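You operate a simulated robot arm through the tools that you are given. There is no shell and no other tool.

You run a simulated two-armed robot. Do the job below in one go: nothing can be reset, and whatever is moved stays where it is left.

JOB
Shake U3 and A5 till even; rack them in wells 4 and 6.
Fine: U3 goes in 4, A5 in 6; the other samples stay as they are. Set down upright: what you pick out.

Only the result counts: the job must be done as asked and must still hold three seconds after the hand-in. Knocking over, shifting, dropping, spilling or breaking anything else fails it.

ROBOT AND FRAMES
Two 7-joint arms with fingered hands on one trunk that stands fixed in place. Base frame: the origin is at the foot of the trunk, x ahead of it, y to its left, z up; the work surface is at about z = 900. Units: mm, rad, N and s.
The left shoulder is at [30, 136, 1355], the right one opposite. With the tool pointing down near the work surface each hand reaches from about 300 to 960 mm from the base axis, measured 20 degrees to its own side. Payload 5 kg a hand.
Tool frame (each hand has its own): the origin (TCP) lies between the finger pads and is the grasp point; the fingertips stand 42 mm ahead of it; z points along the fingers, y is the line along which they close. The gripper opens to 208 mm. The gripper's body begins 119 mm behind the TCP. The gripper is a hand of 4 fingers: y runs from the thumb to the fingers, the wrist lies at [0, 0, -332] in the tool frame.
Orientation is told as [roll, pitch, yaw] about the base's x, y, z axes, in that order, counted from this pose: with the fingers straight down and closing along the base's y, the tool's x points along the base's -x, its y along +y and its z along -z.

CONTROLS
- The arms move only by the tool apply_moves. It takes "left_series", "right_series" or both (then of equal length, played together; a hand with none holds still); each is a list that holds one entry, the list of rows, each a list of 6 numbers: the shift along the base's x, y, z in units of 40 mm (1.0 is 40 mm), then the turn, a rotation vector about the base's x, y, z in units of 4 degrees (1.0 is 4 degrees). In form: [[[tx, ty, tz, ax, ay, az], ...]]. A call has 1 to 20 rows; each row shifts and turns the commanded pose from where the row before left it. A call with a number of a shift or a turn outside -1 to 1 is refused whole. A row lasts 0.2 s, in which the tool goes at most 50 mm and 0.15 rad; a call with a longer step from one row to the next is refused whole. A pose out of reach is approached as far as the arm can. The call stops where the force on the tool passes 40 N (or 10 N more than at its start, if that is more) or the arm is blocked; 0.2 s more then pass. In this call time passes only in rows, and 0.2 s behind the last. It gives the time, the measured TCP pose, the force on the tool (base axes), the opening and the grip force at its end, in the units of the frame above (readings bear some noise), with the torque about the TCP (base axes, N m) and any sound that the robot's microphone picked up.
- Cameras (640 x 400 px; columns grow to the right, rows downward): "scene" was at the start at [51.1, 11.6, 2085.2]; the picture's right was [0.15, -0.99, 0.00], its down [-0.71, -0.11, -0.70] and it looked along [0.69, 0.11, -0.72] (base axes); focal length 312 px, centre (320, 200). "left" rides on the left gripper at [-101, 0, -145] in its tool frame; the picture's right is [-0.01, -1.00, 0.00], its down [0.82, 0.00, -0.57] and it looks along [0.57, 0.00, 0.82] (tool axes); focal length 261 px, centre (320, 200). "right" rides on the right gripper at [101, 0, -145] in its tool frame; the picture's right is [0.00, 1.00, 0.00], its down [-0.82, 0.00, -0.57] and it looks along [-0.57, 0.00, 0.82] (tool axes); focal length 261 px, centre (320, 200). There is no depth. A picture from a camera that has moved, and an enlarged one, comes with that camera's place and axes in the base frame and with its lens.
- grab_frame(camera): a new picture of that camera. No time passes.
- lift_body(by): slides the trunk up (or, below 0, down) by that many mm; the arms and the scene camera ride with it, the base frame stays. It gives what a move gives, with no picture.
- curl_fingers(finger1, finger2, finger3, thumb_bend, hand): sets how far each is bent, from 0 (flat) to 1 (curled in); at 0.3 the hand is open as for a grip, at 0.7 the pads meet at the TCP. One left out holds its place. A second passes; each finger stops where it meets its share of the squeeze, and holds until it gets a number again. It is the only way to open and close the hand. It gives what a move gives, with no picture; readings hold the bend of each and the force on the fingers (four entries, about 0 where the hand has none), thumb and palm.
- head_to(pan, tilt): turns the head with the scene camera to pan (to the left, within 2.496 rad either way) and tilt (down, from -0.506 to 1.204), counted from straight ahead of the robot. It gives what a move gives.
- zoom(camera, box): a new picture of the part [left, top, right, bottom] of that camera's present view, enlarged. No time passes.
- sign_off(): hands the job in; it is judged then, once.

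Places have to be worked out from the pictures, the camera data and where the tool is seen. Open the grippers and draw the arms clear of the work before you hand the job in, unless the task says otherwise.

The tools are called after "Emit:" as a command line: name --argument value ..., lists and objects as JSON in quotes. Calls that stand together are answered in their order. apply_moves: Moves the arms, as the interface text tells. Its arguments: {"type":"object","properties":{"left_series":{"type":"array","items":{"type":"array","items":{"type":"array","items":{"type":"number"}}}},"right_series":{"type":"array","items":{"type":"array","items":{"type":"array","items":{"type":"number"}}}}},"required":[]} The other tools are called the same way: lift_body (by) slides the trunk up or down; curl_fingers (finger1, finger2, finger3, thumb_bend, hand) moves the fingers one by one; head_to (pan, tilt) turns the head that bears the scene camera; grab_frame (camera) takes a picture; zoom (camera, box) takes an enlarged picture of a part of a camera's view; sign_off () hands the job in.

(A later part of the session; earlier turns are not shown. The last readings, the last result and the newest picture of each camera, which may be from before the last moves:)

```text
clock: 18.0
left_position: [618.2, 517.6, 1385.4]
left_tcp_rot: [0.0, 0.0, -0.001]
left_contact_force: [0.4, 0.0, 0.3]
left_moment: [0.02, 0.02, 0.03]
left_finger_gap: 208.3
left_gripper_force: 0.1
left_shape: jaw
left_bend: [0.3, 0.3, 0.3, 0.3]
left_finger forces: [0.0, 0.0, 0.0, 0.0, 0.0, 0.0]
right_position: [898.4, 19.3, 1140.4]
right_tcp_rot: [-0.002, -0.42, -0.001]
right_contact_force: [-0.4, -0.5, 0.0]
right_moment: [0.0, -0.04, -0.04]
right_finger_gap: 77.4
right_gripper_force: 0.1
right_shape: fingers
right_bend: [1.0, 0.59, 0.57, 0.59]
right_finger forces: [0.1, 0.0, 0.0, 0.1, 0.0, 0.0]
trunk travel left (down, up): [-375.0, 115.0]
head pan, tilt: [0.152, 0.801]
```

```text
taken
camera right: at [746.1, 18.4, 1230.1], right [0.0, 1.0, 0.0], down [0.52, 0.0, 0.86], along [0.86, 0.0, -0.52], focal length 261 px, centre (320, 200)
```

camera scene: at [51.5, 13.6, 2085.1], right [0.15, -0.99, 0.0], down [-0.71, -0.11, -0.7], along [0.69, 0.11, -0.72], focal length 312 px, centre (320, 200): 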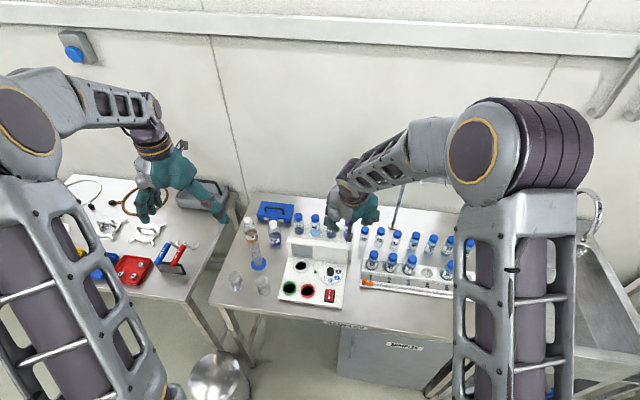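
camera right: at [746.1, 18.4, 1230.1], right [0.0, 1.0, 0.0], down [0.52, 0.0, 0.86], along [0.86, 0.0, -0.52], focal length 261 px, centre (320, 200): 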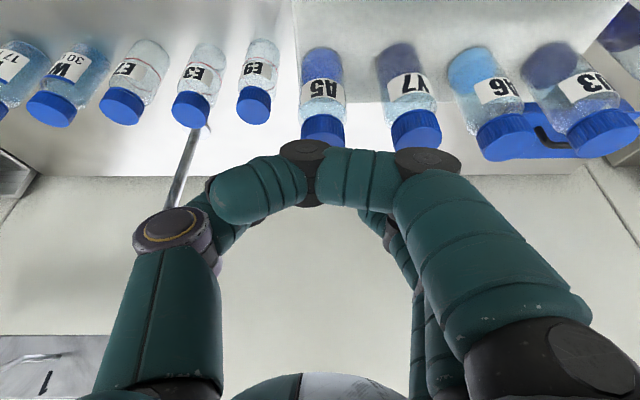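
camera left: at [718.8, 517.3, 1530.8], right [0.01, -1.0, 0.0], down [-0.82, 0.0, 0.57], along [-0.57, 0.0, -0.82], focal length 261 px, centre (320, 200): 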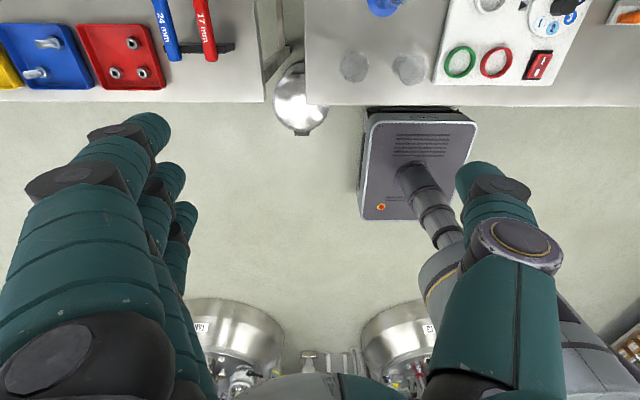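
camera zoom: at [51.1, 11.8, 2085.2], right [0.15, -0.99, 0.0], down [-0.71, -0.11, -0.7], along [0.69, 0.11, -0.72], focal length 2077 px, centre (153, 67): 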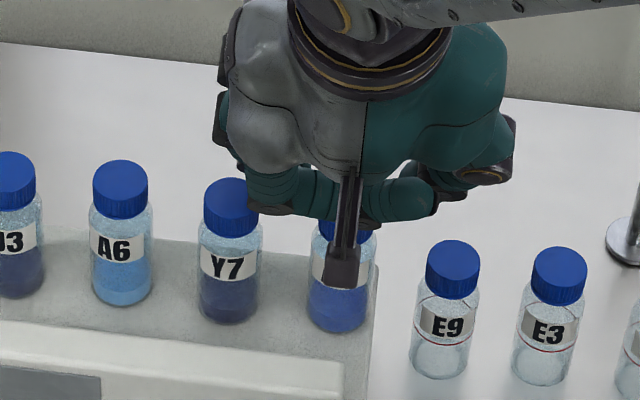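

Y7 has settled back upright in its original place. The finger knuckles bulge to about ±90 mm, so closing along y next to neighbours is bad; I'll instead turn the hand 90° (closing front-to-back), since the panel top (z≈1034, back edge x≈822) leaves room. First I'll back off, untilt and yaw.

Emit:
apply_moves --right_series '[[[0, 0, 0.8, 0, 0, 0], [0, 0, 0.8, 0, 0, 0], [-0.5, 0, 0.4, 0, 1, 0], [-0.5, 0, 0.4, 0, 1, 0], [-0.5, 0, 0, 0, 1, 0], [-0.5, 0, 0, 0, 1, 0], [-0.5, 0, 0, 0, 1, 0], [-0.5, 0, 0, 0, 1, 0], [0, 0, 0, 0, 0, 1], [0, 0, 0, 0, 0, 1], [0, 0, 0, 0, 0, 1], [0, 0, 0, 0, 0, 1], [0, 0, 0, 0, 0, 1], [0, 0, 0, 0, 0, 1], [0, 0, 0, 0, 0, 1], [0, 0, 0, 0, 0, 1], [0, 0, 0, 0, 0, 1], [0, 0, 0, 0, 0, 1], [0, 0, 0, 0, 0, 1], [0, 0, 0, 0, 0, 1]]]'

Emit:
curl_fingers --hand "right" --finger1 0.58 --finger2 0.58 --finger3 0.58 --thumb_bend 0.58

Emit:
grab_frame --camera "scene"

```text
clock: 22.2
left_position: [619.1, 518.2, 1385.2]
left_tcp_rot: [0.0, 0.0, 0.001]
left_contact_force: [-0.2, -0.1, 0.4]
left_moment: [-0.01, 0.01, -0.01]
left_finger_gap: 207.8
left_gripper_force: 0.1
left_shape: jaw
left_bend: [0.3, 0.3, 0.3, 0.3]
left_finger forces: [0.0, 0.0, 0.0, 0.0, 0.0, 0.0]
right_position: [776.6, 18.6, 1233.0]
right_tcp_rot: [0.001, 0.002, 0.84]
right_contact_force: [-0.3, -0.5, 0.2]
right_moment: [-0.01, 0.02, 0.01]
right_finger_gap: 77.3
right_gripper_force: 0.1
right_shape: fingers
right_bend: [1.0, 0.59, 0.57, 0.59]
right_finger forces: [0.0, 0.1, 0.0, 0.1, 0.0, 0.0]
trunk travel left (down, up): [-375.0, 115.0]
head pan, tilt: [0.152, 0.801]
```

```text
clock: 23.2
left_position: [617.5, 517.3, 1384.9]
left_tcp_rot: [-0.001, 0.003, 0.001]
left_contact_force: [-0.1, 0.3, 0.5]
left_moment: [-0.01, 0.01, 0.02]
left_finger_gap: 208.0
left_gripper_force: 0.0
left_shape: jaw
left_bend: [0.3, 0.3, 0.3, 0.3]
left_finger forces: [0.0, 0.0, 0.0, 0.1, 0.0, 0.1]
right_position: [776.1, 18.4, 1234.7]
right_tcp_rot: [-0.002, 0.002, 0.837]
right_contact_force: [0.3, -0.7, 0.4]
right_moment: [0.01, 0.02, -0.03]
right_finger_gap: 84.8
right_gripper_force: 0.1
right_shape: fingers
right_bend: [0.57, 0.57, 0.57, 0.57]
right_finger forces: [0.1, 0.0, 0.0, 0.0, 0.0, 0.0]
trunk travel left (down, up): [-375.0, 115.0]
head pan, tilt: [0.152, 0.801]
```

```text
taken
camera scene: at [51.2, 11.8, 2085.2], right [0.15, -0.99, 0.0], down [-0.71, -0.11, -0.7], along [0.69, 0.11, -0.72], focal length 312 px, centre (320, 200)
```

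scene: 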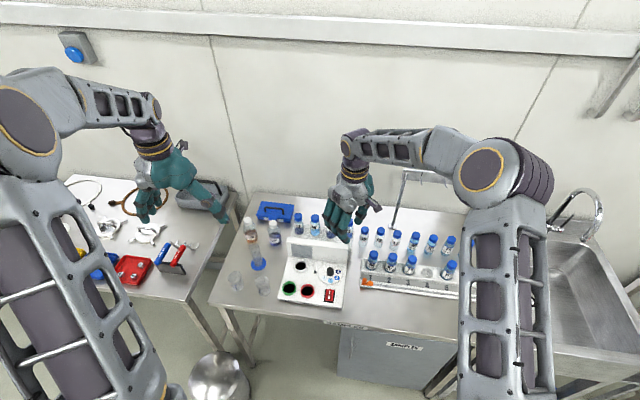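

Yaw works well (48° so far). I'll complete it to 90° and roll 16° so the hand points slightly to the left.

Emit:
apply_moves --right_series '[[[0, 0, 0, 0, 0, 1], [0, 0, 0, 0, 0, 1], [0, 0, 0, 0, 0, 1], [0, 0, 0, 0, 0, 1], [0, 0, 0, 0, 0, 1], [0, 0, 0, 0, 0, 1], [0, 0, 0, 0, 0, 1], [0, 0, 0, 0, 0, 1], [0, 0, 0, 0, 0, 1], [0, 0, 0, 0, 0, 1], [0, 0, 0, 0, 0, 0.5], [0, 0, 0, 1, 0, 0], [0, 0, 0, 1, 0, 0], [0, 0, 0, 1, 0, 0], [0, 0, 0, 1, 0, 0]]]'

Emit:
grab_frame --camera "right"

Emit:
zoom --camera "scene" --box '[270, 120, 430, 260]'

```text
clock: 26.4
left_position: [618.6, 517.0, 1385.8]
left_tcp_rot: [0.002, 0.0, -0.001]
left_contact_force: [-0.8, -1.9, 1.0]
left_moment: [0.13, 0.04, -0.02]
left_finger_gap: 207.9
left_gripper_force: 0.1
left_shape: jaw
left_bend: [0.3, 0.3, 0.3, 0.3]
left_finger forces: [0.0, 0.0, 0.1, 0.0, 0.0, 0.0]
right_position: [778.1, 16.5, 1235.9]
right_tcp_rot: [0.0, -0.281, 1.573]
right_contact_force: [0.2, -0.4, 0.7]
right_moment: [0.0, 0.01, 0.03]
right_finger_gap: 84.7
right_gripper_force: 0.1
right_shape: fingers
right_bend: [0.57, 0.57, 0.57, 0.57]
right_finger forces: [0.0, 0.0, 0.1, 0.1, 0.0, 0.0]
trunk travel left (down, up): [-375.0, 115.0]
head pan, tilt: [0.152, 0.801]
```

```text
taken
camera right: at [776.7, -120.5, 1345.4], right [-1.0, 0.0, 0.0], down [0.0, 0.63, 0.78], along [0.0, 0.78, -0.63], focal length 261 px, centre (320, 200)
```

right: 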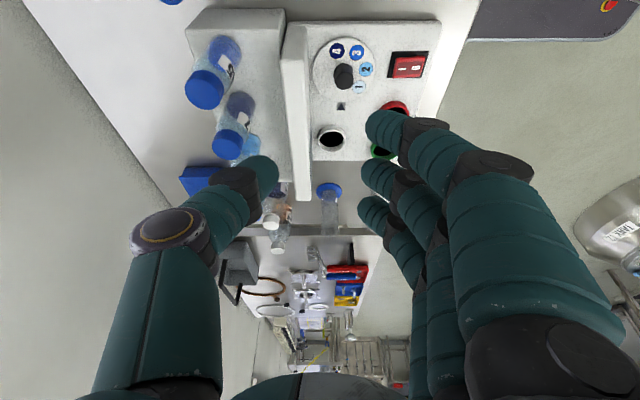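

```text
2.86 times, centred on (350, 190) of scene
camera zoom: at [51.3, 9.7, 2085.2], right [0.15, -0.99, 0.0], down [-0.71, -0.11, -0.7], along [0.69, 0.11, -0.72], focal length 890 px, centre (234, 229)
```

zoom: 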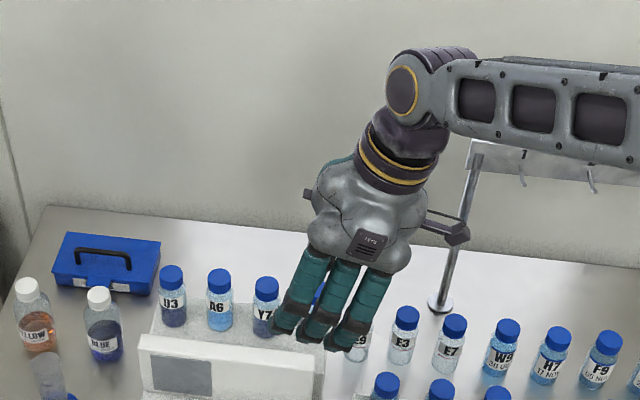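

The hand is now closing along x with 16° roll. I'll move to 90 mm above the A5 grasp point and check the alignment.

Emit:
apply_moves --right_series '[[[0.98, 0.03, -0.5, 0, 0, 0], [0.98, 0.03, -0.5, 0, 0, 0], [0.98, 0.03, -0.5, 0, 0, 0]]]'

Emit:
grab_frame --camera "right"

Emit:
zoom --camera "scene" --box '[290, 160, 400, 250]'

```text
clock: 27.2
left_position: [620.1, 519.1, 1384.9]
left_tcp_rot: [-0.002, 0.002, -0.001]
left_contact_force: [0.5, 0.7, -0.8]
left_moment: [-0.09, 0.16, -0.02]
left_finger_gap: 207.7
left_gripper_force: 0.0
left_shape: jaw
left_bend: [0.3, 0.3, 0.3, 0.3]
left_finger forces: [0.1, 0.1, 0.0, 0.1, 0.1, 0.0]
right_position: [898.1, 22.5, 1171.2]
right_tcp_rot: [0.002, -0.277, 1.574]
right_contact_force: [1.5, -0.4, 0.4]
right_moment: [-0.08, 0.21, 0.03]
right_finger_gap: 84.9
right_gripper_force: 0.1
right_shape: fingers
right_bend: [0.57, 0.57, 0.57, 0.57]
right_finger forces: [0.0, 0.1, 0.1, 0.0, 0.1, 0.0]
trunk travel left (down, up): [-375.0, 115.0]
head pan, tilt: [0.152, 0.801]
```

```text
taken
camera right: at [897.2, -114.5, 1282.3], right [-1.0, 0.0, 0.0], down [0.0, 0.63, 0.77], along [0.0, 0.77, -0.63], focal length 261 px, centre (320, 200)
```

right: 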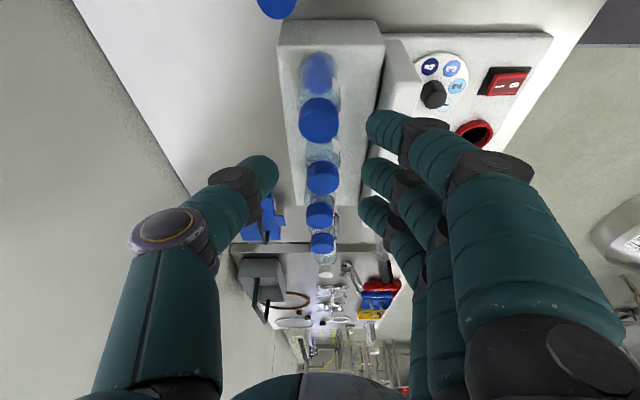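

```text
4.44 times, centred on (345, 205) of scene
camera zoom: at [53.8, 13.9, 2085.0], right [0.15, -0.99, 0.0], down [-0.71, -0.11, -0.69], along [0.69, 0.1, -0.72], focal length 1385 px, centre (209, 178)
```

zoom: 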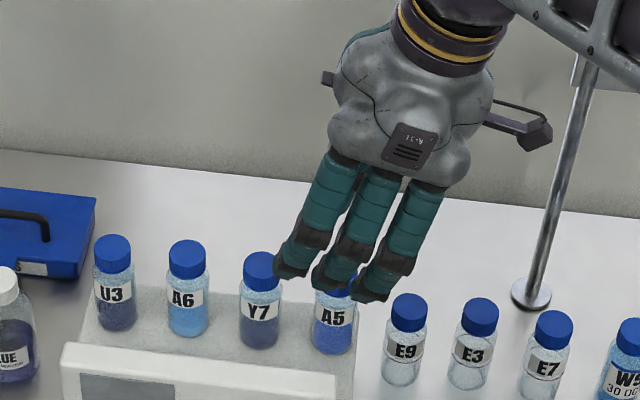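

Emit:
zoom --camera "right" --box '[270, 20, 390, 260]'

```text
1.67 times, centred on (330, 140) of right
camera zoom: at [897.2, -114.5, 1282.3], right [-1.0, 0.0, 0.0], down [0.0, 0.63, 0.77], along [0.0, 0.77, -0.63], focal length 434 px, centre (303, 300)
```

zoom: 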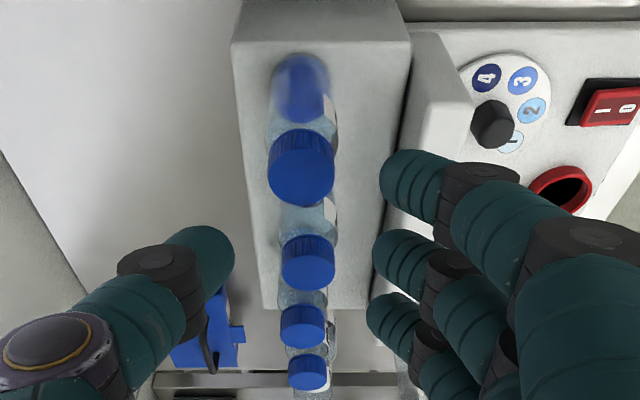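

The vial row lies exactly on the hand's centre line and the thumb and fingers sit evenly either side. I'll descend about 102 mm to the grasp height, then check.

Emit:
apply_moves --right_series '[[[0.01, -0.01, -0.5, 0, 0, 0], [0.01, -0.01, -0.5, 0, 0, 0], [0, 0, -0.5, 0, 0, 0], [0, 0, -0.5, 0, 0, 0]]]'

Emit:
grab_frame --camera "right"

Emit:
zoom --camera "scene" --box '[290, 180, 390, 260]'

```text
clock: 28.2
left_position: [619.3, 517.8, 1385.2]
left_tcp_rot: [0.001, 0.002, 0.001]
left_contact_force: [0.4, 0.6, -0.6]
left_moment: [0.0, 0.09, -0.03]
left_finger_gap: 208.1
left_gripper_force: 0.0
left_shape: jaw
left_bend: [0.3, 0.3, 0.3, 0.3]
left_finger forces: [0.1, 0.0, 0.0, 0.1, 0.1, 0.0]
right_position: [896.4, 20.2, 1095.0]
right_tcp_rot: [0.001, -0.28, 1.573]
right_contact_force: [1.4, 0.0, 0.2]
right_moment: [-0.06, 0.08, 0.02]
right_finger_gap: 85.3
right_gripper_force: 0.0
right_shape: fingers
right_bend: [0.57, 0.57, 0.57, 0.57]
right_finger forces: [0.0, 0.0, 0.1, 0.0, 0.0, 0.0]
trunk travel left (down, up): [-375.0, 115.0]
head pan, tilt: [0.152, 0.801]
```

```text
taken
camera right: at [896.7, -117.1, 1205.0], right [-1.0, 0.0, 0.0], down [0.0, 0.63, 0.78], along [0.0, 0.78, -0.63], focal length 261 px, centre (320, 200)
```

right: 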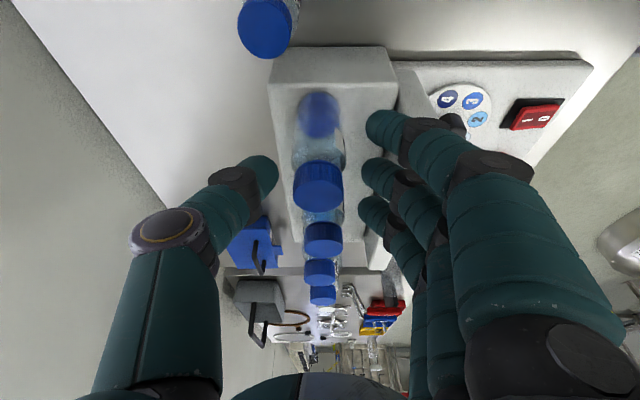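

```text
5.00 times, centred on (340, 220) of scene
camera zoom: at [52.8, 12.4, 2085.1], right [0.15, -0.99, 0.0], down [-0.71, -0.11, -0.7], along [0.69, 0.11, -0.72], focal length 1558 px, centre (220, 100)
```

zoom: 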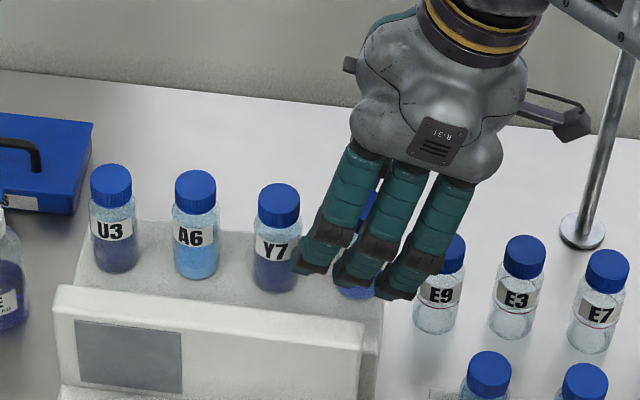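

The cap top is right at TCP height and centred, with no neighbour disturbed. I'll descend 24 mm more and close the middle finger and thumb.

Emit:
apply_moves --right_series '[[[0.01, 0, -0.3, 0, 0, 0], [0, 0, -0.3, 0, 0, 0]]]'

Emit:
curl_fingers --hand "right" --finger2 0.64 --thumb_bend 0.64

Emit:
grab_frame --camera "right"

Emit:
zoom --camera "scene" --box '[290, 180, 390, 260]'

```text
clock: 28.8
left_position: [618.6, 517.0, 1385.2]
left_tcp_rot: [0.0, 0.0, 0.001]
left_contact_force: [-0.4, 0.1, -0.4]
left_moment: [-0.02, 0.03, -0.01]
left_finger_gap: 207.8
left_gripper_force: 0.0
left_shape: jaw
left_bend: [0.3, 0.3, 0.3, 0.3]
left_finger forces: [0.0, 0.1, 0.1, 0.0, 0.0, 0.0]
right_position: [897.9, 21.5, 1070.9]
right_tcp_rot: [0.0, -0.279, 1.572]
right_contact_force: [-0.3, 0.0, 0.1]
right_moment: [0.0, 0.07, 0.0]
right_finger_gap: 85.2
right_gripper_force: 0.1
right_shape: fingers
right_bend: [0.57, 0.57, 0.57, 0.57]
right_finger forces: [0.0, 0.0, 0.0, 0.0, 0.0, 0.1]
trunk travel left (down, up): [-375.0, 115.0]
head pan, tilt: [0.152, 0.801]
```

```text
clock: 29.8
left_position: [618.7, 517.5, 1385.3]
left_tcp_rot: [0.001, 0.0, 0.001]
left_contact_force: [0.2, -0.8, 0.3]
left_moment: [-0.03, -0.01, -0.01]
left_finger_gap: 207.7
left_gripper_force: 0.0
left_shape: jaw
left_bend: [0.3, 0.3, 0.3, 0.3]
left_finger forces: [0.1, 0.0, 0.0, 0.0, 0.1, 0.0]
right_position: [897.4, 20.8, 1070.4]
right_tcp_rot: [-0.001, -0.28, 1.571]
right_contact_force: [-0.4, 0.5, 0.7]
right_moment: [-0.01, -0.01, -0.02]
right_finger_gap: 71.5
right_gripper_force: 2.8
right_shape: fingers
right_bend: [0.57, 0.63, 0.57, 0.63]
right_finger forces: [0.0, 2.2, 0.0, 0.1, 2.6, 0.0]
trunk travel left (down, up): [-375.0, 115.0]
head pan, tilt: [0.152, 0.801]
```

```text
taken
camera right: at [895.8, -116.3, 1181.0], right [-1.0, 0.0, 0.0], down [0.0, 0.63, 0.78], along [0.0, 0.78, -0.63], focal length 261 px, centre (320, 200)
```

right: 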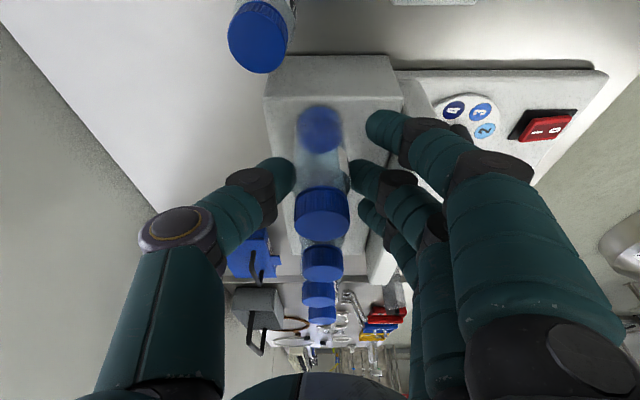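

```text
5.00 times, centred on (340, 220) of scene
camera zoom: at [51.3, 11.9, 2085.2], right [0.15, -0.99, 0.0], down [-0.71, -0.11, -0.7], along [0.69, 0.11, -0.72], focal length 1558 px, centre (220, 100)
```

zoom: 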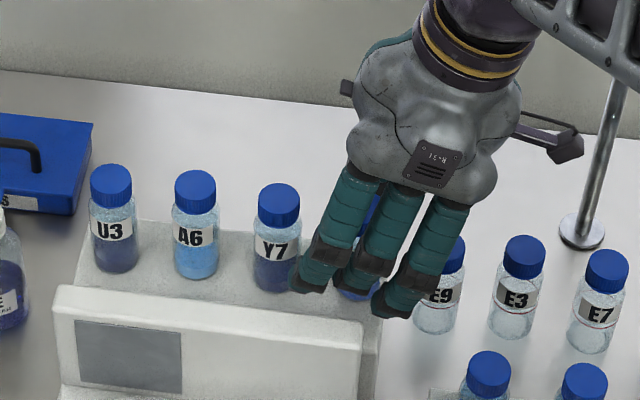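

Both pads touch the vial evenly at bend 0.63. I'll tighten to full squeeze, then lift slowly.

Emit:
curl_fingers --hand "right" --finger2 0.75 --thumb_bend 0.75

Emit:
apply_moves --right_series '[[[0, 0, 0.15, 0, 0, 0], [0, 0, 0.3, 0, 0, 0], [0, 0, 0.5, 0, 0, 0]]]'

Emit:
grab_frame --camera "right"

Emit:
zoom --camera "scene" --box '[290, 180, 390, 260]'

```text
clock: 30.8
left_position: [617.6, 517.7, 1385.9]
left_tcp_rot: [0.001, 0.001, 0.001]
left_contact_force: [0.2, 0.2, 0.4]
left_moment: [0.0, 0.0, 0.0]
left_finger_gap: 207.6
left_gripper_force: 0.1
left_shape: jaw
left_bend: [0.3, 0.3, 0.3, 0.3]
left_finger forces: [0.0, 0.0, 0.1, 0.0, 0.0, 0.0]
right_position: [895.9, 21.0, 1070.2]
right_tcp_rot: [-0.001, -0.279, 1.571]
right_contact_force: [-0.7, -0.3, 2.3]
right_moment: [-0.05, 0.03, 0.04]
right_finger_gap: 58.9
right_gripper_force: 14.9
right_shape: fingers
right_bend: [0.57, 0.58, 0.57, 0.71]
right_finger forces: [0.0, 15.1, 0.0, 0.0, 15.6, 0.1]
trunk travel left (down, up): [-375.0, 115.0]
head pan, tilt: [0.152, 0.801]
```

```text
clock: 31.6
left_position: [618.2, 517.6, 1386.0]
left_tcp_rot: [0.0, 0.001, 0.0]
left_contact_force: [1.2, -0.3, -0.9]
left_moment: [-0.01, -0.03, 0.0]
left_finger_gap: 207.7
left_gripper_force: 0.1
left_shape: jaw
left_bend: [0.3, 0.3, 0.3, 0.3]
left_finger forces: [0.1, 0.1, 0.0, 0.1, 0.0, 0.1]
right_position: [896.4, 20.3, 1108.9]
right_tcp_rot: [0.0, -0.28, 1.573]
right_contact_force: [-1.1, 1.6, -0.6]
right_moment: [0.0, -0.1, -0.04]
right_finger_gap: 58.9
right_gripper_force: 14.6
right_shape: fingers
right_bend: [0.57, 0.58, 0.57, 0.71]
right_finger forces: [0.1, 15.2, 0.0, 0.0, 14.7, 0.1]
trunk travel left (down, up): [-375.0, 115.0]
head pan, tilt: [0.152, 0.801]
```

```text
taken
camera right: at [895.8, -117.4, 1219.2], right [-1.0, 0.0, 0.0], down [0.0, 0.63, 0.78], along [0.0, 0.78, -0.63], focal length 261 px, centre (320, 200)
```

right: 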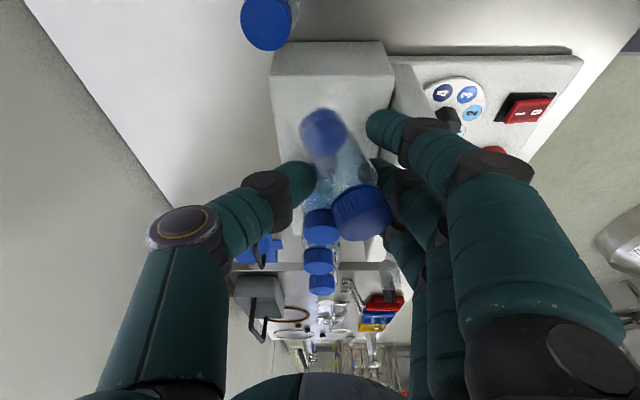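

```text
5.00 times, centred on (340, 220) of scene
camera zoom: at [50.6, 11.8, 2085.2], right [0.15, -0.99, 0.0], down [-0.71, -0.11, -0.7], along [0.69, 0.11, -0.72], focal length 1558 px, centre (220, 100)
```

zoom: 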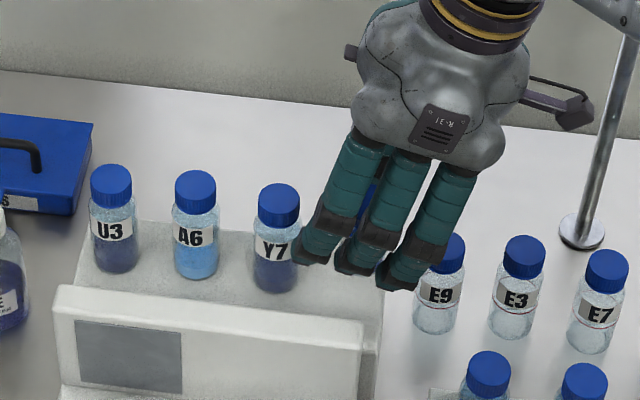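

A5 is lifted, though the stronger thumb leaned it toward me; I can correct that with the hand before setting it down. I'll carry it up and back into open space and inspect it.

Emit:
apply_moves --right_series '[[[0, 0, 0.8, 0, 0, 0], [0, 0, 0.8, 0, 0, 0], [0, 0, 0.8, 0, 0, 0], [-0.7, -0.3, 0.5, 0, 0, 0], [-0.8, -0.4, 0.3, 0, 0, 0], [-0.8, -0.4, 0, 0, 0, 0], [-0.8, -0.4, 0, 0, 0, 0], [-0.8, -0.4, 0, 0, 0, 0]]]'

Emit:
grab_frame --camera "right"

Emit:
grab_frame --camera "scene"

```text
clock: 33.4
left_position: [615.9, 517.5, 1385.7]
left_tcp_rot: [0.001, 0.0, 0.001]
left_contact_force: [0.1, 0.1, 0.9]
left_moment: [0.07, -0.09, 0.03]
left_finger_gap: 207.9
left_gripper_force: 0.0
left_shape: jaw
left_bend: [0.3, 0.3, 0.3, 0.3]
left_finger forces: [0.0, 0.0, 0.0, 0.0, 0.1, 0.1]
right_position: [739.6, -53.6, 1239.7]
right_tcp_rot: [-0.002, -0.279, 1.571]
right_contact_force: [-1.1, -0.1, -0.4]
right_moment: [-0.03, -0.08, -0.02]
right_finger_gap: 58.5
right_gripper_force: 15.2
right_shape: fingers
right_bend: [0.57, 0.58, 0.57, 0.71]
right_finger forces: [0.1, 15.2, 0.0, 0.1, 14.7, 0.0]
trunk travel left (down, up): [-375.0, 115.0]
head pan, tilt: [0.152, 0.801]
```

```text
taken
camera right: at [738.9, -191.7, 1349.7], right [-1.0, 0.0, 0.0], down [0.0, 0.63, 0.78], along [0.0, 0.78, -0.63], focal length 261 px, centre (320, 200)
```

right: 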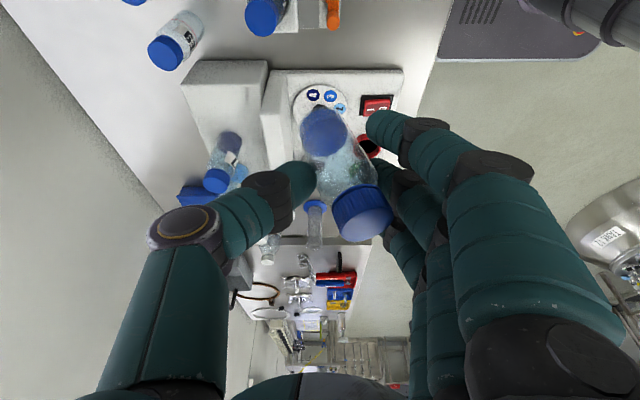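

```text
taken
camera scene: at [49.5, 10.5, 2085.3], right [0.15, -0.99, 0.0], down [-0.71, -0.11, -0.7], along [0.69, 0.11, -0.72], focal length 312 px, centre (320, 200)
```

scene: 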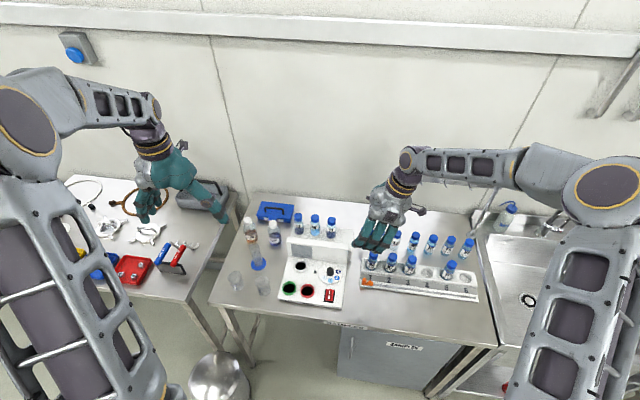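

A5 is held firmly in free air. I'll shake it up and down with a fast series.

Emit:
apply_moves --right_series '[[[0, 0, 1, 0, 0, 0], [0, 0, -1, 0, 0, 0], [0, 0, 1, 0, 0, 0], [0, 0, -1, 0, 0, 0], [0, 0, 1, 0, 0, 0], [0, 0, -1, 0, 0, 0], [0, 0, 1, 0, 0, 0], [0, 0, -1, 0, 0, 0], [0, 0, 1, 0, 0, 0], [0, 0, -1, 0, 0, 0], [0, 0, 1, 0, 0, 0], [0, 0, -1, 0, 0, 0], [0, 0, 1, 0, 0, 0], [0, 0, -1, 0, 0, 0], [0, 0, 1, 0, 0, 0], [0, 0, -1, 0, 0, 0], [0, 0, 1, 0, 0, 0], [0, 0, -1, 0, 0, 0], [0, 0, 1, 0, 0, 0], [0, 0, -1, 0, 0, 0]]]'

Emit:
zoom --camera "right" --box '[270, 80, 430, 260]'

Emit:
zoom --camera "scene" --box '[330, 180, 430, 270]'

```text
clock: 37.6
left_position: [619.0, 517.3, 1384.5]
left_tcp_rot: [0.0, -0.001, 0.001]
left_contact_force: [1.5, -0.8, -1.1]
left_moment: [0.09, 0.17, -0.05]
left_finger_gap: 208.0
left_gripper_force: 0.0
left_shape: jaw
left_bend: [0.3, 0.3, 0.3, 0.3]
left_finger forces: [0.0, 0.0, 0.0, 0.0, 0.1, 0.0]
right_position: [740.6, -57.5, 1237.7]
right_tcp_rot: [-0.002, -0.277, 1.569]
right_contact_force: [0.9, -0.4, -1.0]
right_moment: [0.03, 0.1, 0.06]
right_finger_gap: 58.4
right_gripper_force: 15.1
right_shape: fingers
right_bend: [0.57, 0.58, 0.57, 0.71]
right_finger forces: [0.0, 15.2, 0.0, 0.0, 14.4, 0.0]
trunk travel left (down, up): [-375.0, 115.0]
head pan, tilt: [0.152, 0.801]
```

```text
2.22 times, centred on (350, 170) of right
camera zoom: at [740.2, -194.0, 1347.7], right [-1.0, 0.0, 0.0], down [0.0, 0.63, 0.78], along [0.0, 0.78, -0.63], focal length 579 px, centre (253, 267)
```

zoom: 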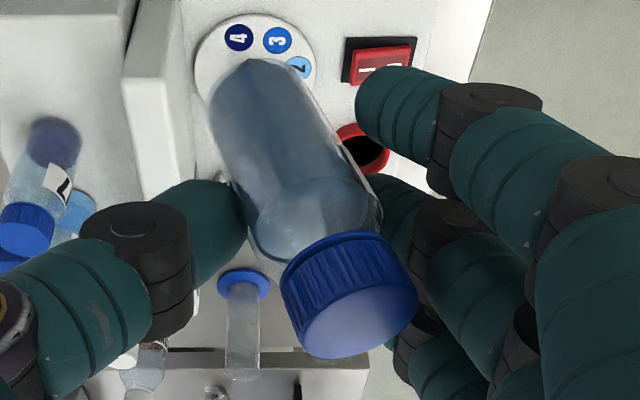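

```text
4.44 times, centred on (380, 225) of scene
camera zoom: at [53.7, 11.0, 2085.0], right [0.15, -0.99, 0.0], down [-0.71, -0.11, -0.69], along [0.69, 0.11, -0.72], focal length 1385 px, centre (53, 89)
```

zoom: 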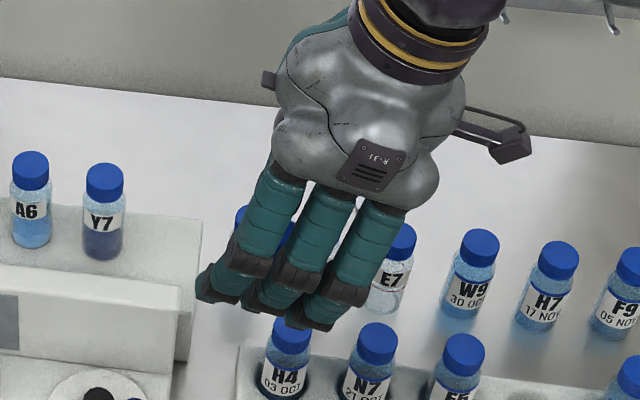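

The liquid already looks much more uniform. I'll shake another round and compare.

Emit:
apply_moves --right_series '[[[0, 0, 1, 0, 0, 0], [0, 0, -1, 0, 0, 0], [0, 0, 1, 0, 0, 0], [0, 0, -1, 0, 0, 0], [0, 0, 1, 0, 0, 0], [0, 0, -1, 0, 0, 0], [0, 0, 1, 0, 0, 0], [0, 0, -1, 0, 0, 0], [0, 0, 1, 0, 0, 0], [0, 0, -1, 0, 0, 0], [0, 0, 1, 0, 0, 0], [0, 0, -1, 0, 0, 0], [0, 0, 1, 0, 0, 0], [0, 0, -1, 0, 0, 0], [0, 0, 1, 0, 0, 0], [0, 0, -1, 0, 0, 0], [0, 0, 1, 0, 0, 0], [0, 0, -1, 0, 0, 0], [0, 0, 1, 0, 0, 0], [0, 0, -1, 0, 0, 0]]]'

Emit:
zoom --camera "right" --box '[270, 80, 430, 260]'

```text
clock: 41.8
left_position: [618.7, 516.8, 1384.6]
left_tcp_rot: [0.0, 0.002, 0.001]
left_contact_force: [0.2, -0.3, -0.9]
left_moment: [0.12, 0.19, -0.03]
left_finger_gap: 208.0
left_gripper_force: 0.0
left_shape: jaw
left_bend: [0.3, 0.3, 0.3, 0.3]
left_finger forces: [0.1, 0.0, 0.0, 0.0, 0.0, 0.1]
right_position: [742.6, -57.5, 1237.8]
right_tcp_rot: [-0.001, -0.279, 1.572]
right_contact_force: [1.0, 0.2, -0.8]
right_moment: [0.03, 0.11, 0.04]
right_finger_gap: 57.9
right_gripper_force: 14.7
right_shape: fingers
right_bend: [0.57, 0.58, 0.57, 0.71]
right_finger forces: [0.1, 15.1, 0.0, 0.0, 14.1, 0.0]
trunk travel left (down, up): [-375.0, 115.0]
head pan, tilt: [0.152, 0.801]
```

```text
2.22 times, centred on (350, 170) of right
camera zoom: at [741.5, -194.4, 1347.5], right [-1.0, 0.0, 0.0], down [0.0, 0.63, 0.78], along [0.0, 0.78, -0.63], focal length 579 px, centre (253, 267)
```

zoom: 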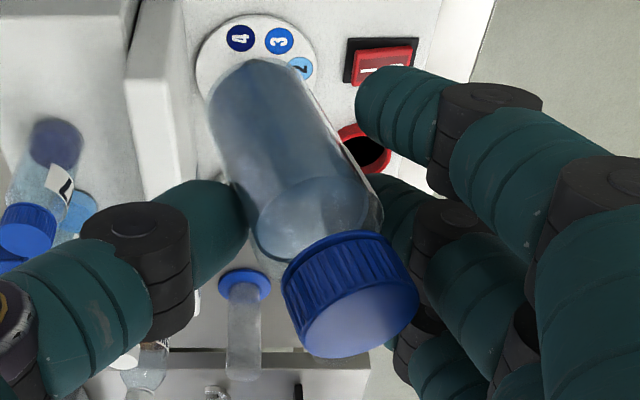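

Emit:
apply_moves --right_series '[[[0, 0, 1, 0, 0, 0], [0, 0, -1, 0, 0, 0], [0, 0, 1, 0, 0, 0], [0, 0, -1, 0, 0, 0], [0, 0, 1, 0, 0, 0], [0, 0, -1, 0, 0, 0], [0, 0, 1, 0, 0, 0], [0, 0, -1, 0, 0, 0], [0, 0, 1, 0, 0, 0], [0, 0, -1, 0, 0, 0], [0, 0, 1, 0, 0, 0], [0, 0, -1, 0, 0, 0]]]'

Emit:
zoom --camera "right" --box '[270, 80, 430, 260]'

Emit:
zoom --camera "scene" --box '[340, 220, 500, 310]'

```text
clock: 44.4
left_position: [618.9, 516.6, 1385.1]
left_tcp_rot: [-0.001, 0.002, 0.001]
left_contact_force: [0.6, -0.9, 0.5]
left_moment: [0.11, 0.13, -0.01]
left_finger_gap: 207.7
left_gripper_force: 0.0
left_shape: jaw
left_bend: [0.3, 0.3, 0.3, 0.3]
left_finger forces: [0.0, 0.1, 0.0, 0.0, 0.1, 0.1]
right_position: [741.4, -54.9, 1236.2]
right_tcp_rot: [-0.001, -0.278, 1.571]
right_contact_force: [1.8, -0.8, -0.3]
right_moment: [0.0, 0.08, 0.04]
right_finger_gap: 57.7
right_gripper_force: 14.9
right_shape: fingers
right_bend: [0.57, 0.58, 0.57, 0.71]
right_finger forces: [0.1, 15.0, 0.1, 0.1, 13.9, 0.0]
trunk travel left (down, up): [-375.0, 115.0]
head pan, tilt: [0.152, 0.801]
```

```text
2.22 times, centred on (350, 170) of right
camera zoom: at [739.8, -192.4, 1346.4], right [-1.0, 0.0, 0.0], down [0.0, 0.63, 0.78], along [0.0, 0.78, -0.63], focal length 579 px, centre (253, 267)
```

zoom: 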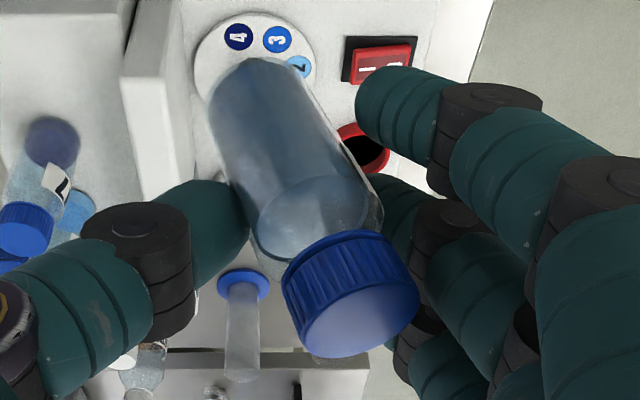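

```text
4.00 times, centred on (420, 265) of scene
camera zoom: at [53.0, 11.3, 2085.0], right [0.15, -0.99, 0.0], down [-0.71, -0.11, -0.69], along [0.69, 0.11, -0.72], focal length 1246 px, centre (-80, -60)
```

zoom: 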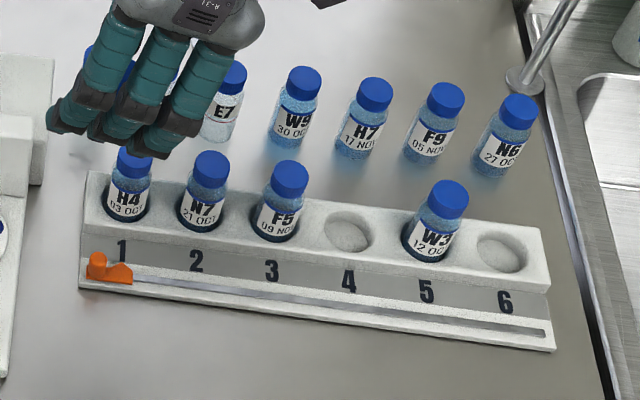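

The shading no longer changes, so A5 is even. The vial leans about 14° (top toward −x) in the grip, so I'll open fingers 1 and 3 out of the way and turn the hand +14° about y to bring it upright.

Emit:
curl_fingers --hand "right" --finger1 0.45 --finger3 0.45

Emit:
apply_moves --right_series '[[[0, 0, 0, 0, 1, 0], [0, 0, 0, 0, 1, 0], [0, 0, 0, 0, 1, 0], [0, 0, 0, 0, 0.5, 0]]]'

Emit:
grab_frame --camera "right"

Emit:
zoom --camera "right" --box '[270, 80, 430, 260]'

Emit:
zoom --camera "scene" --box '[330, 180, 430, 270]'

```text
clock: 45.4
left_position: [617.8, 517.7, 1386.5]
left_tcp_rot: [0.0, 0.001, -0.001]
left_contact_force: [0.4, 0.3, 0.5]
left_moment: [0.0, 0.02, 0.01]
left_finger_gap: 207.5
left_gripper_force: 0.0
left_shape: jaw
left_bend: [0.3, 0.3, 0.3, 0.3]
left_finger forces: [0.0, 0.0, 0.0, 0.0, 0.0, 0.1]
right_position: [739.5, -55.7, 1237.1]
right_tcp_rot: [0.0, -0.278, 1.57]
right_contact_force: [0.6, -0.9, -1.4]
right_moment: [0.01, -0.03, 0.0]
right_finger_gap: 86.0
right_gripper_force: 14.1
right_shape: fingers
right_bend: [0.45, 0.58, 0.45, 0.71]
right_finger forces: [0.0, 15.1, 0.0, 0.0, 13.8, 0.0]
trunk travel left (down, up): [-375.0, 115.0]
head pan, tilt: [0.152, 0.801]
```

```text
clock: 46.4
left_position: [617.5, 517.4, 1386.3]
left_tcp_rot: [0.001, -0.001, 0.0]
left_contact_force: [0.6, 0.2, -1.2]
left_moment: [-0.02, 0.02, 0.02]
left_finger_gap: 208.2
left_gripper_force: 0.1
left_shape: jaw
left_bend: [0.3, 0.3, 0.3, 0.3]
left_finger forces: [0.0, 0.0, 0.0, 0.0, 0.0, 0.1]
right_position: [740.1, -54.9, 1237.1]
right_tcp_rot: [0.256, -0.271, 1.503]
right_contact_force: [0.5, 0.4, -0.9]
right_moment: [0.01, 0.01, -0.01]
right_finger_gap: 86.2
right_gripper_force: 14.5
right_shape: fingers
right_bend: [0.45, 0.58, 0.45, 0.71]
right_finger forces: [0.2, 14.8, 0.0, 0.0, 13.8, 0.1]
trunk travel left (down, up): [-375.0, 115.0]
head pan, tilt: [0.152, 0.801]
```

```text
taken
camera right: at [766.4, -191.7, 1344.0], right [-0.97, 0.0, 0.24], down [0.19, 0.63, 0.75], along [-0.15, 0.78, -0.61], focal length 261 px, centre (320, 200)
```

right: 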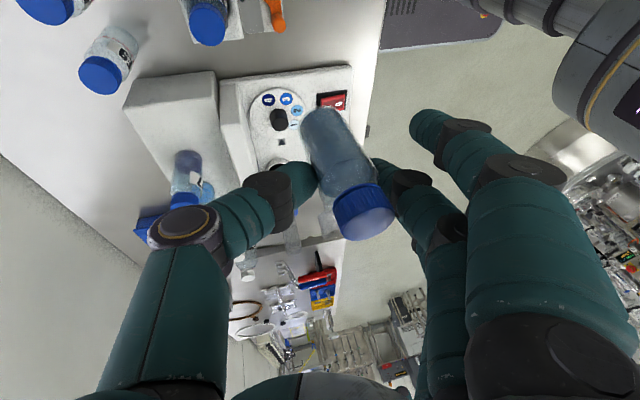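

```text
2.22 times, centred on (350, 170) of right
camera zoom: at [766.4, -191.7, 1344.0], right [-0.97, 0.0, 0.24], down [0.19, 0.63, 0.75], along [-0.15, 0.78, -0.61], focal length 579 px, centre (253, 267)
```

zoom: 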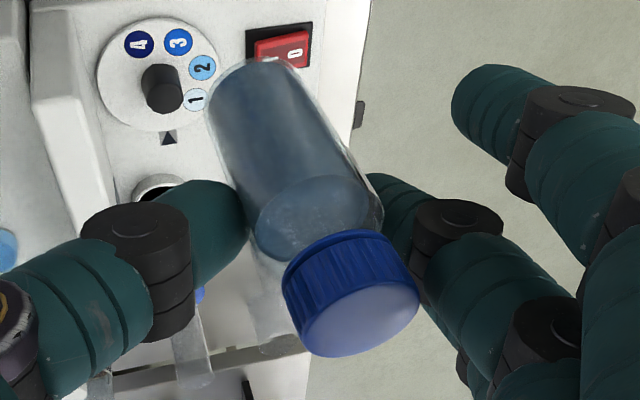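

```text
4.44 times, centred on (380, 225) of scene
camera zoom: at [51.7, 11.9, 2085.1], right [0.15, -0.99, 0.0], down [-0.71, -0.11, -0.7], along [0.69, 0.11, -0.72], focal length 1385 px, centre (53, 89)
```

zoom: 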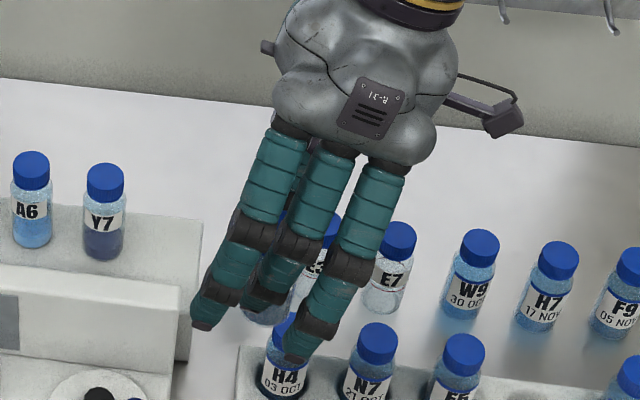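

The vial axis now converges to the vertical vanishing point, so it is upright; its base sits about [-23, -6.5, -77] from the TCP. I'll carry it high to above well 6 (≈[800, -480]).

Emit:
apply_moves --right_series '[[[0.19, -0.95, 0, 0, 0, 0], [0.19, -0.95, 0, 0, 0, 0], [0.19, -0.95, 0, 0, 0, 0], [0.19, -0.95, 0, 0, 0, 0], [0.19, -0.95, 0, 0, 0, 0], [0.19, -0.95, 0, 0, 0, 0], [0.19, -0.95, 0, 0, 0, 0], [0.19, -0.95, 0, 0, 0, 0], [0.19, -0.95, 0, 0, 0, 0], [0.19, -0.95, 0, 0, 0, 0], [0.19, -0.95, 0, 0, 0, 0]]]'

Emit:
grab_frame --camera "right"

Emit:
grab_frame --camera "scene"

```text
clock: 48.8
left_position: [619.5, 514.4, 1385.4]
left_tcp_rot: [0.0, 0.002, 0.002]
left_contact_force: [1.1, -1.5, 0.1]
left_moment: [0.1, 0.08, -0.05]
left_finger_gap: 208.2
left_gripper_force: 0.0
left_shape: jaw
left_bend: [0.3, 0.3, 0.3, 0.3]
left_finger forces: [0.1, 0.0, 0.1, 0.1, 0.0, 0.0]
right_position: [806.6, -381.5, 1236.6]
right_tcp_rot: [0.251, -0.271, 1.511]
right_contact_force: [0.4, -0.6, -1.3]
right_moment: [0.11, 0.06, 0.0]
right_finger_gap: 85.9
right_gripper_force: 14.6
right_shape: fingers
right_bend: [0.45, 0.58, 0.45, 0.71]
right_finger forces: [0.1, 14.9, 0.0, 0.0, 13.9, 0.1]
right hand out of reach, approached as far as the arm can: row 9, 10, 11
trunk travel left (down, up): [-375.0, 115.0]
head pan, tilt: [0.152, 0.801]
```

```text
taken
camera right: at [832.7, -517.5, 1343.8], right [-0.97, 0.0, 0.24], down [0.18, 0.63, 0.75], along [-0.16, 0.77, -0.61], focal length 261 px, centre (320, 200)
```

right: 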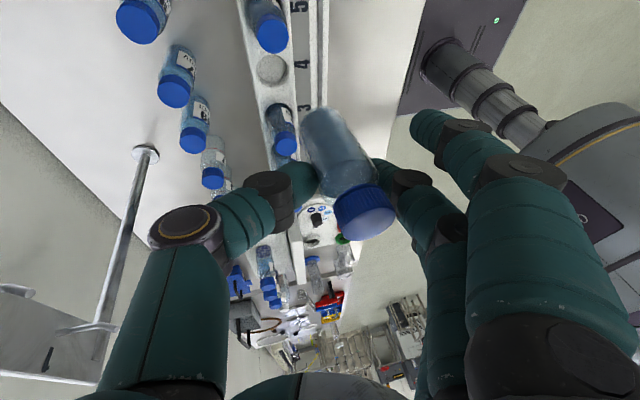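

```text
taken
camera scene: at [53.0, 9.3, 2085.1], right [0.15, -0.99, 0.0], down [-0.71, -0.11, -0.7], along [0.69, 0.11, -0.72], focal length 312 px, centre (320, 200)
```

scene: 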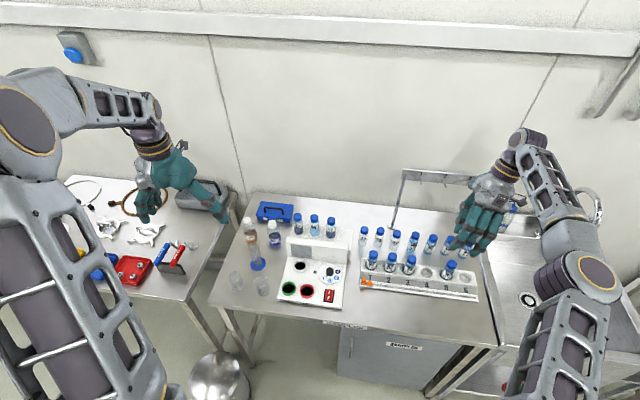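

The arm ran out of reach at y≈-381 because the hand leans away from the shoulder. I'll pull back and yaw the hand −45° about the vertical (keeps the vial upright) so the wrist comes nearer.

Emit:
apply_moves --right_series '[[[-0.7, 0, -0.3, 0, 0, 0], [-0.7, 0, -0.3, 0, 0, -1], [-0.5, 0, -0.3, 0, 0, -1], [-0.3, 0, -0.3, 0, 0, -1], [0, 0, 0, 0, 0, -1], [0, 0, 0, 0, 0, -1], [0, 0, 0, 0, 0, -1], [0, 0, 0, 0, 0, -1], [0, 0, 0, 0, 0, -1], [0, 0, 0, 0, 0, -1], [0, 0, 0, 0, 0, -1], [0, 0, 0, 0, 0, -1], [0, 0, 0, 0, 0, -0.25]]]'

Emit:
grab_frame --camera "right"

Emit:
grab_frame --camera "scene"

```text
clock: 51.6
left_position: [618.0, 517.8, 1385.5]
left_tcp_rot: [0.0, 0.001, -0.002]
left_contact_force: [0.1, -0.7, -0.2]
left_moment: [0.0, 0.02, -0.03]
left_finger_gap: 207.6
left_gripper_force: 0.1
left_shape: jaw
left_bend: [0.3, 0.3, 0.3, 0.3]
left_finger forces: [0.0, 0.1, 0.1, 0.0, 0.0, 0.0]
right_position: [716.2, -380.2, 1189.7]
right_tcp_rot: [0.255, -0.27, 0.715]
right_contact_force: [0.6, 0.6, -0.2]
right_moment: [-0.04, 0.02, 0.03]
right_finger_gap: 86.0
right_gripper_force: 13.1
right_shape: fingers
right_bend: [0.45, 0.58, 0.45, 0.71]
right_finger forces: [0.0, 14.1, 0.0, 0.1, 13.0, 0.0]
trunk travel left (down, up): [-375.0, 115.0]
head pan, tilt: [0.152, 0.801]
```

```text
taken
camera right: at [637.6, -495.3, 1296.9], right [-0.68, 0.69, 0.24], down [0.58, 0.31, 0.75], along [0.44, 0.65, -0.61], focal length 261 px, centre (320, 200)
```

right: 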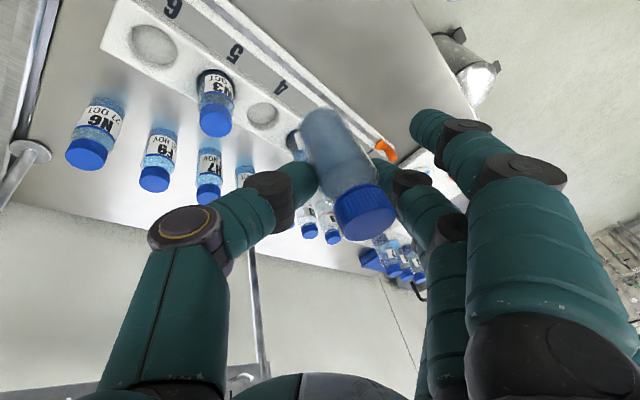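

```text
taken
camera scene: at [51.5, 11.7, 2085.2], right [0.15, -0.99, 0.0], down [-0.71, -0.11, -0.7], along [0.69, 0.11, -0.72], focal length 312 px, centre (320, 200)
```

scene: 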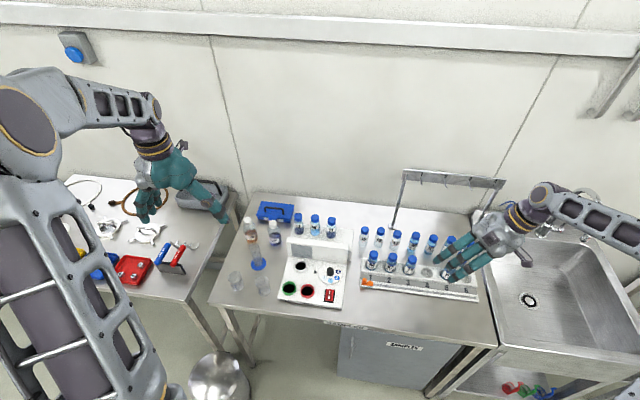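

The reach is better now, and wells 4 and 6 are visible; well 6 is at about [799, -482]. I'll curl finger 3 in so it stays above W3, and check it clears the cap.

Emit:
curl_fingers --hand "right" --finger3 0.9

Emit:
grab_frame --camera "right"

Emit:
zoom --camera "scene" --box '[410, 170, 550, 300]'

```text
clock: 52.6
left_position: [618.6, 518.5, 1386.4]
left_tcp_rot: [0.0, 0.0, -0.001]
left_contact_force: [0.1, 0.4, -0.2]
left_moment: [-0.01, -0.02, 0.01]
left_finger_gap: 207.7
left_gripper_force: 0.0
left_shape: jaw
left_bend: [0.3, 0.3, 0.3, 0.3]
left_finger forces: [0.0, 0.1, 0.1, 0.0, 0.0, 0.0]
right_position: [716.5, -380.4, 1189.8]
right_tcp_rot: [0.253, -0.272, 0.718]
right_contact_force: [0.0, 0.2, -0.1]
right_moment: [0.01, -0.03, 0.0]
right_finger_gap: 85.5
right_gripper_force: 13.7
right_shape: fingers
right_bend: [0.45, 0.58, 0.9, 0.71]
right_finger forces: [0.0, 14.1, 0.0, 0.0, 13.0, 0.0]
trunk travel left (down, up): [-375.0, 115.0]
head pan, tilt: [0.152, 0.801]
```

```text
taken
camera right: at [637.6, -495.6, 1296.8], right [-0.68, 0.69, 0.24], down [0.58, 0.31, 0.75], along [0.44, 0.65, -0.61], focal length 261 px, centre (320, 200)
```

right: 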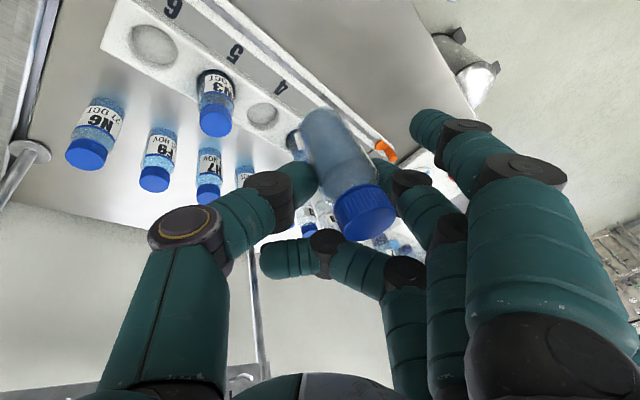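

```text
3.08 times, centred on (480, 235) of scene
camera zoom: at [51.3, 11.5, 2085.2], right [0.15, -0.99, 0.0], down [-0.71, -0.11, -0.7], along [0.69, 0.11, -0.72], focal length 959 px, centre (-172, 92)
```

zoom: 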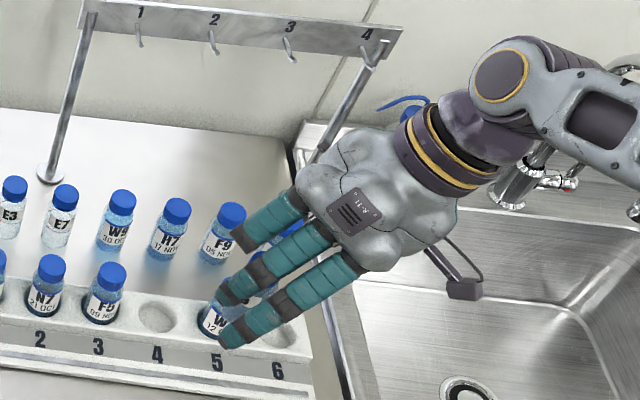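

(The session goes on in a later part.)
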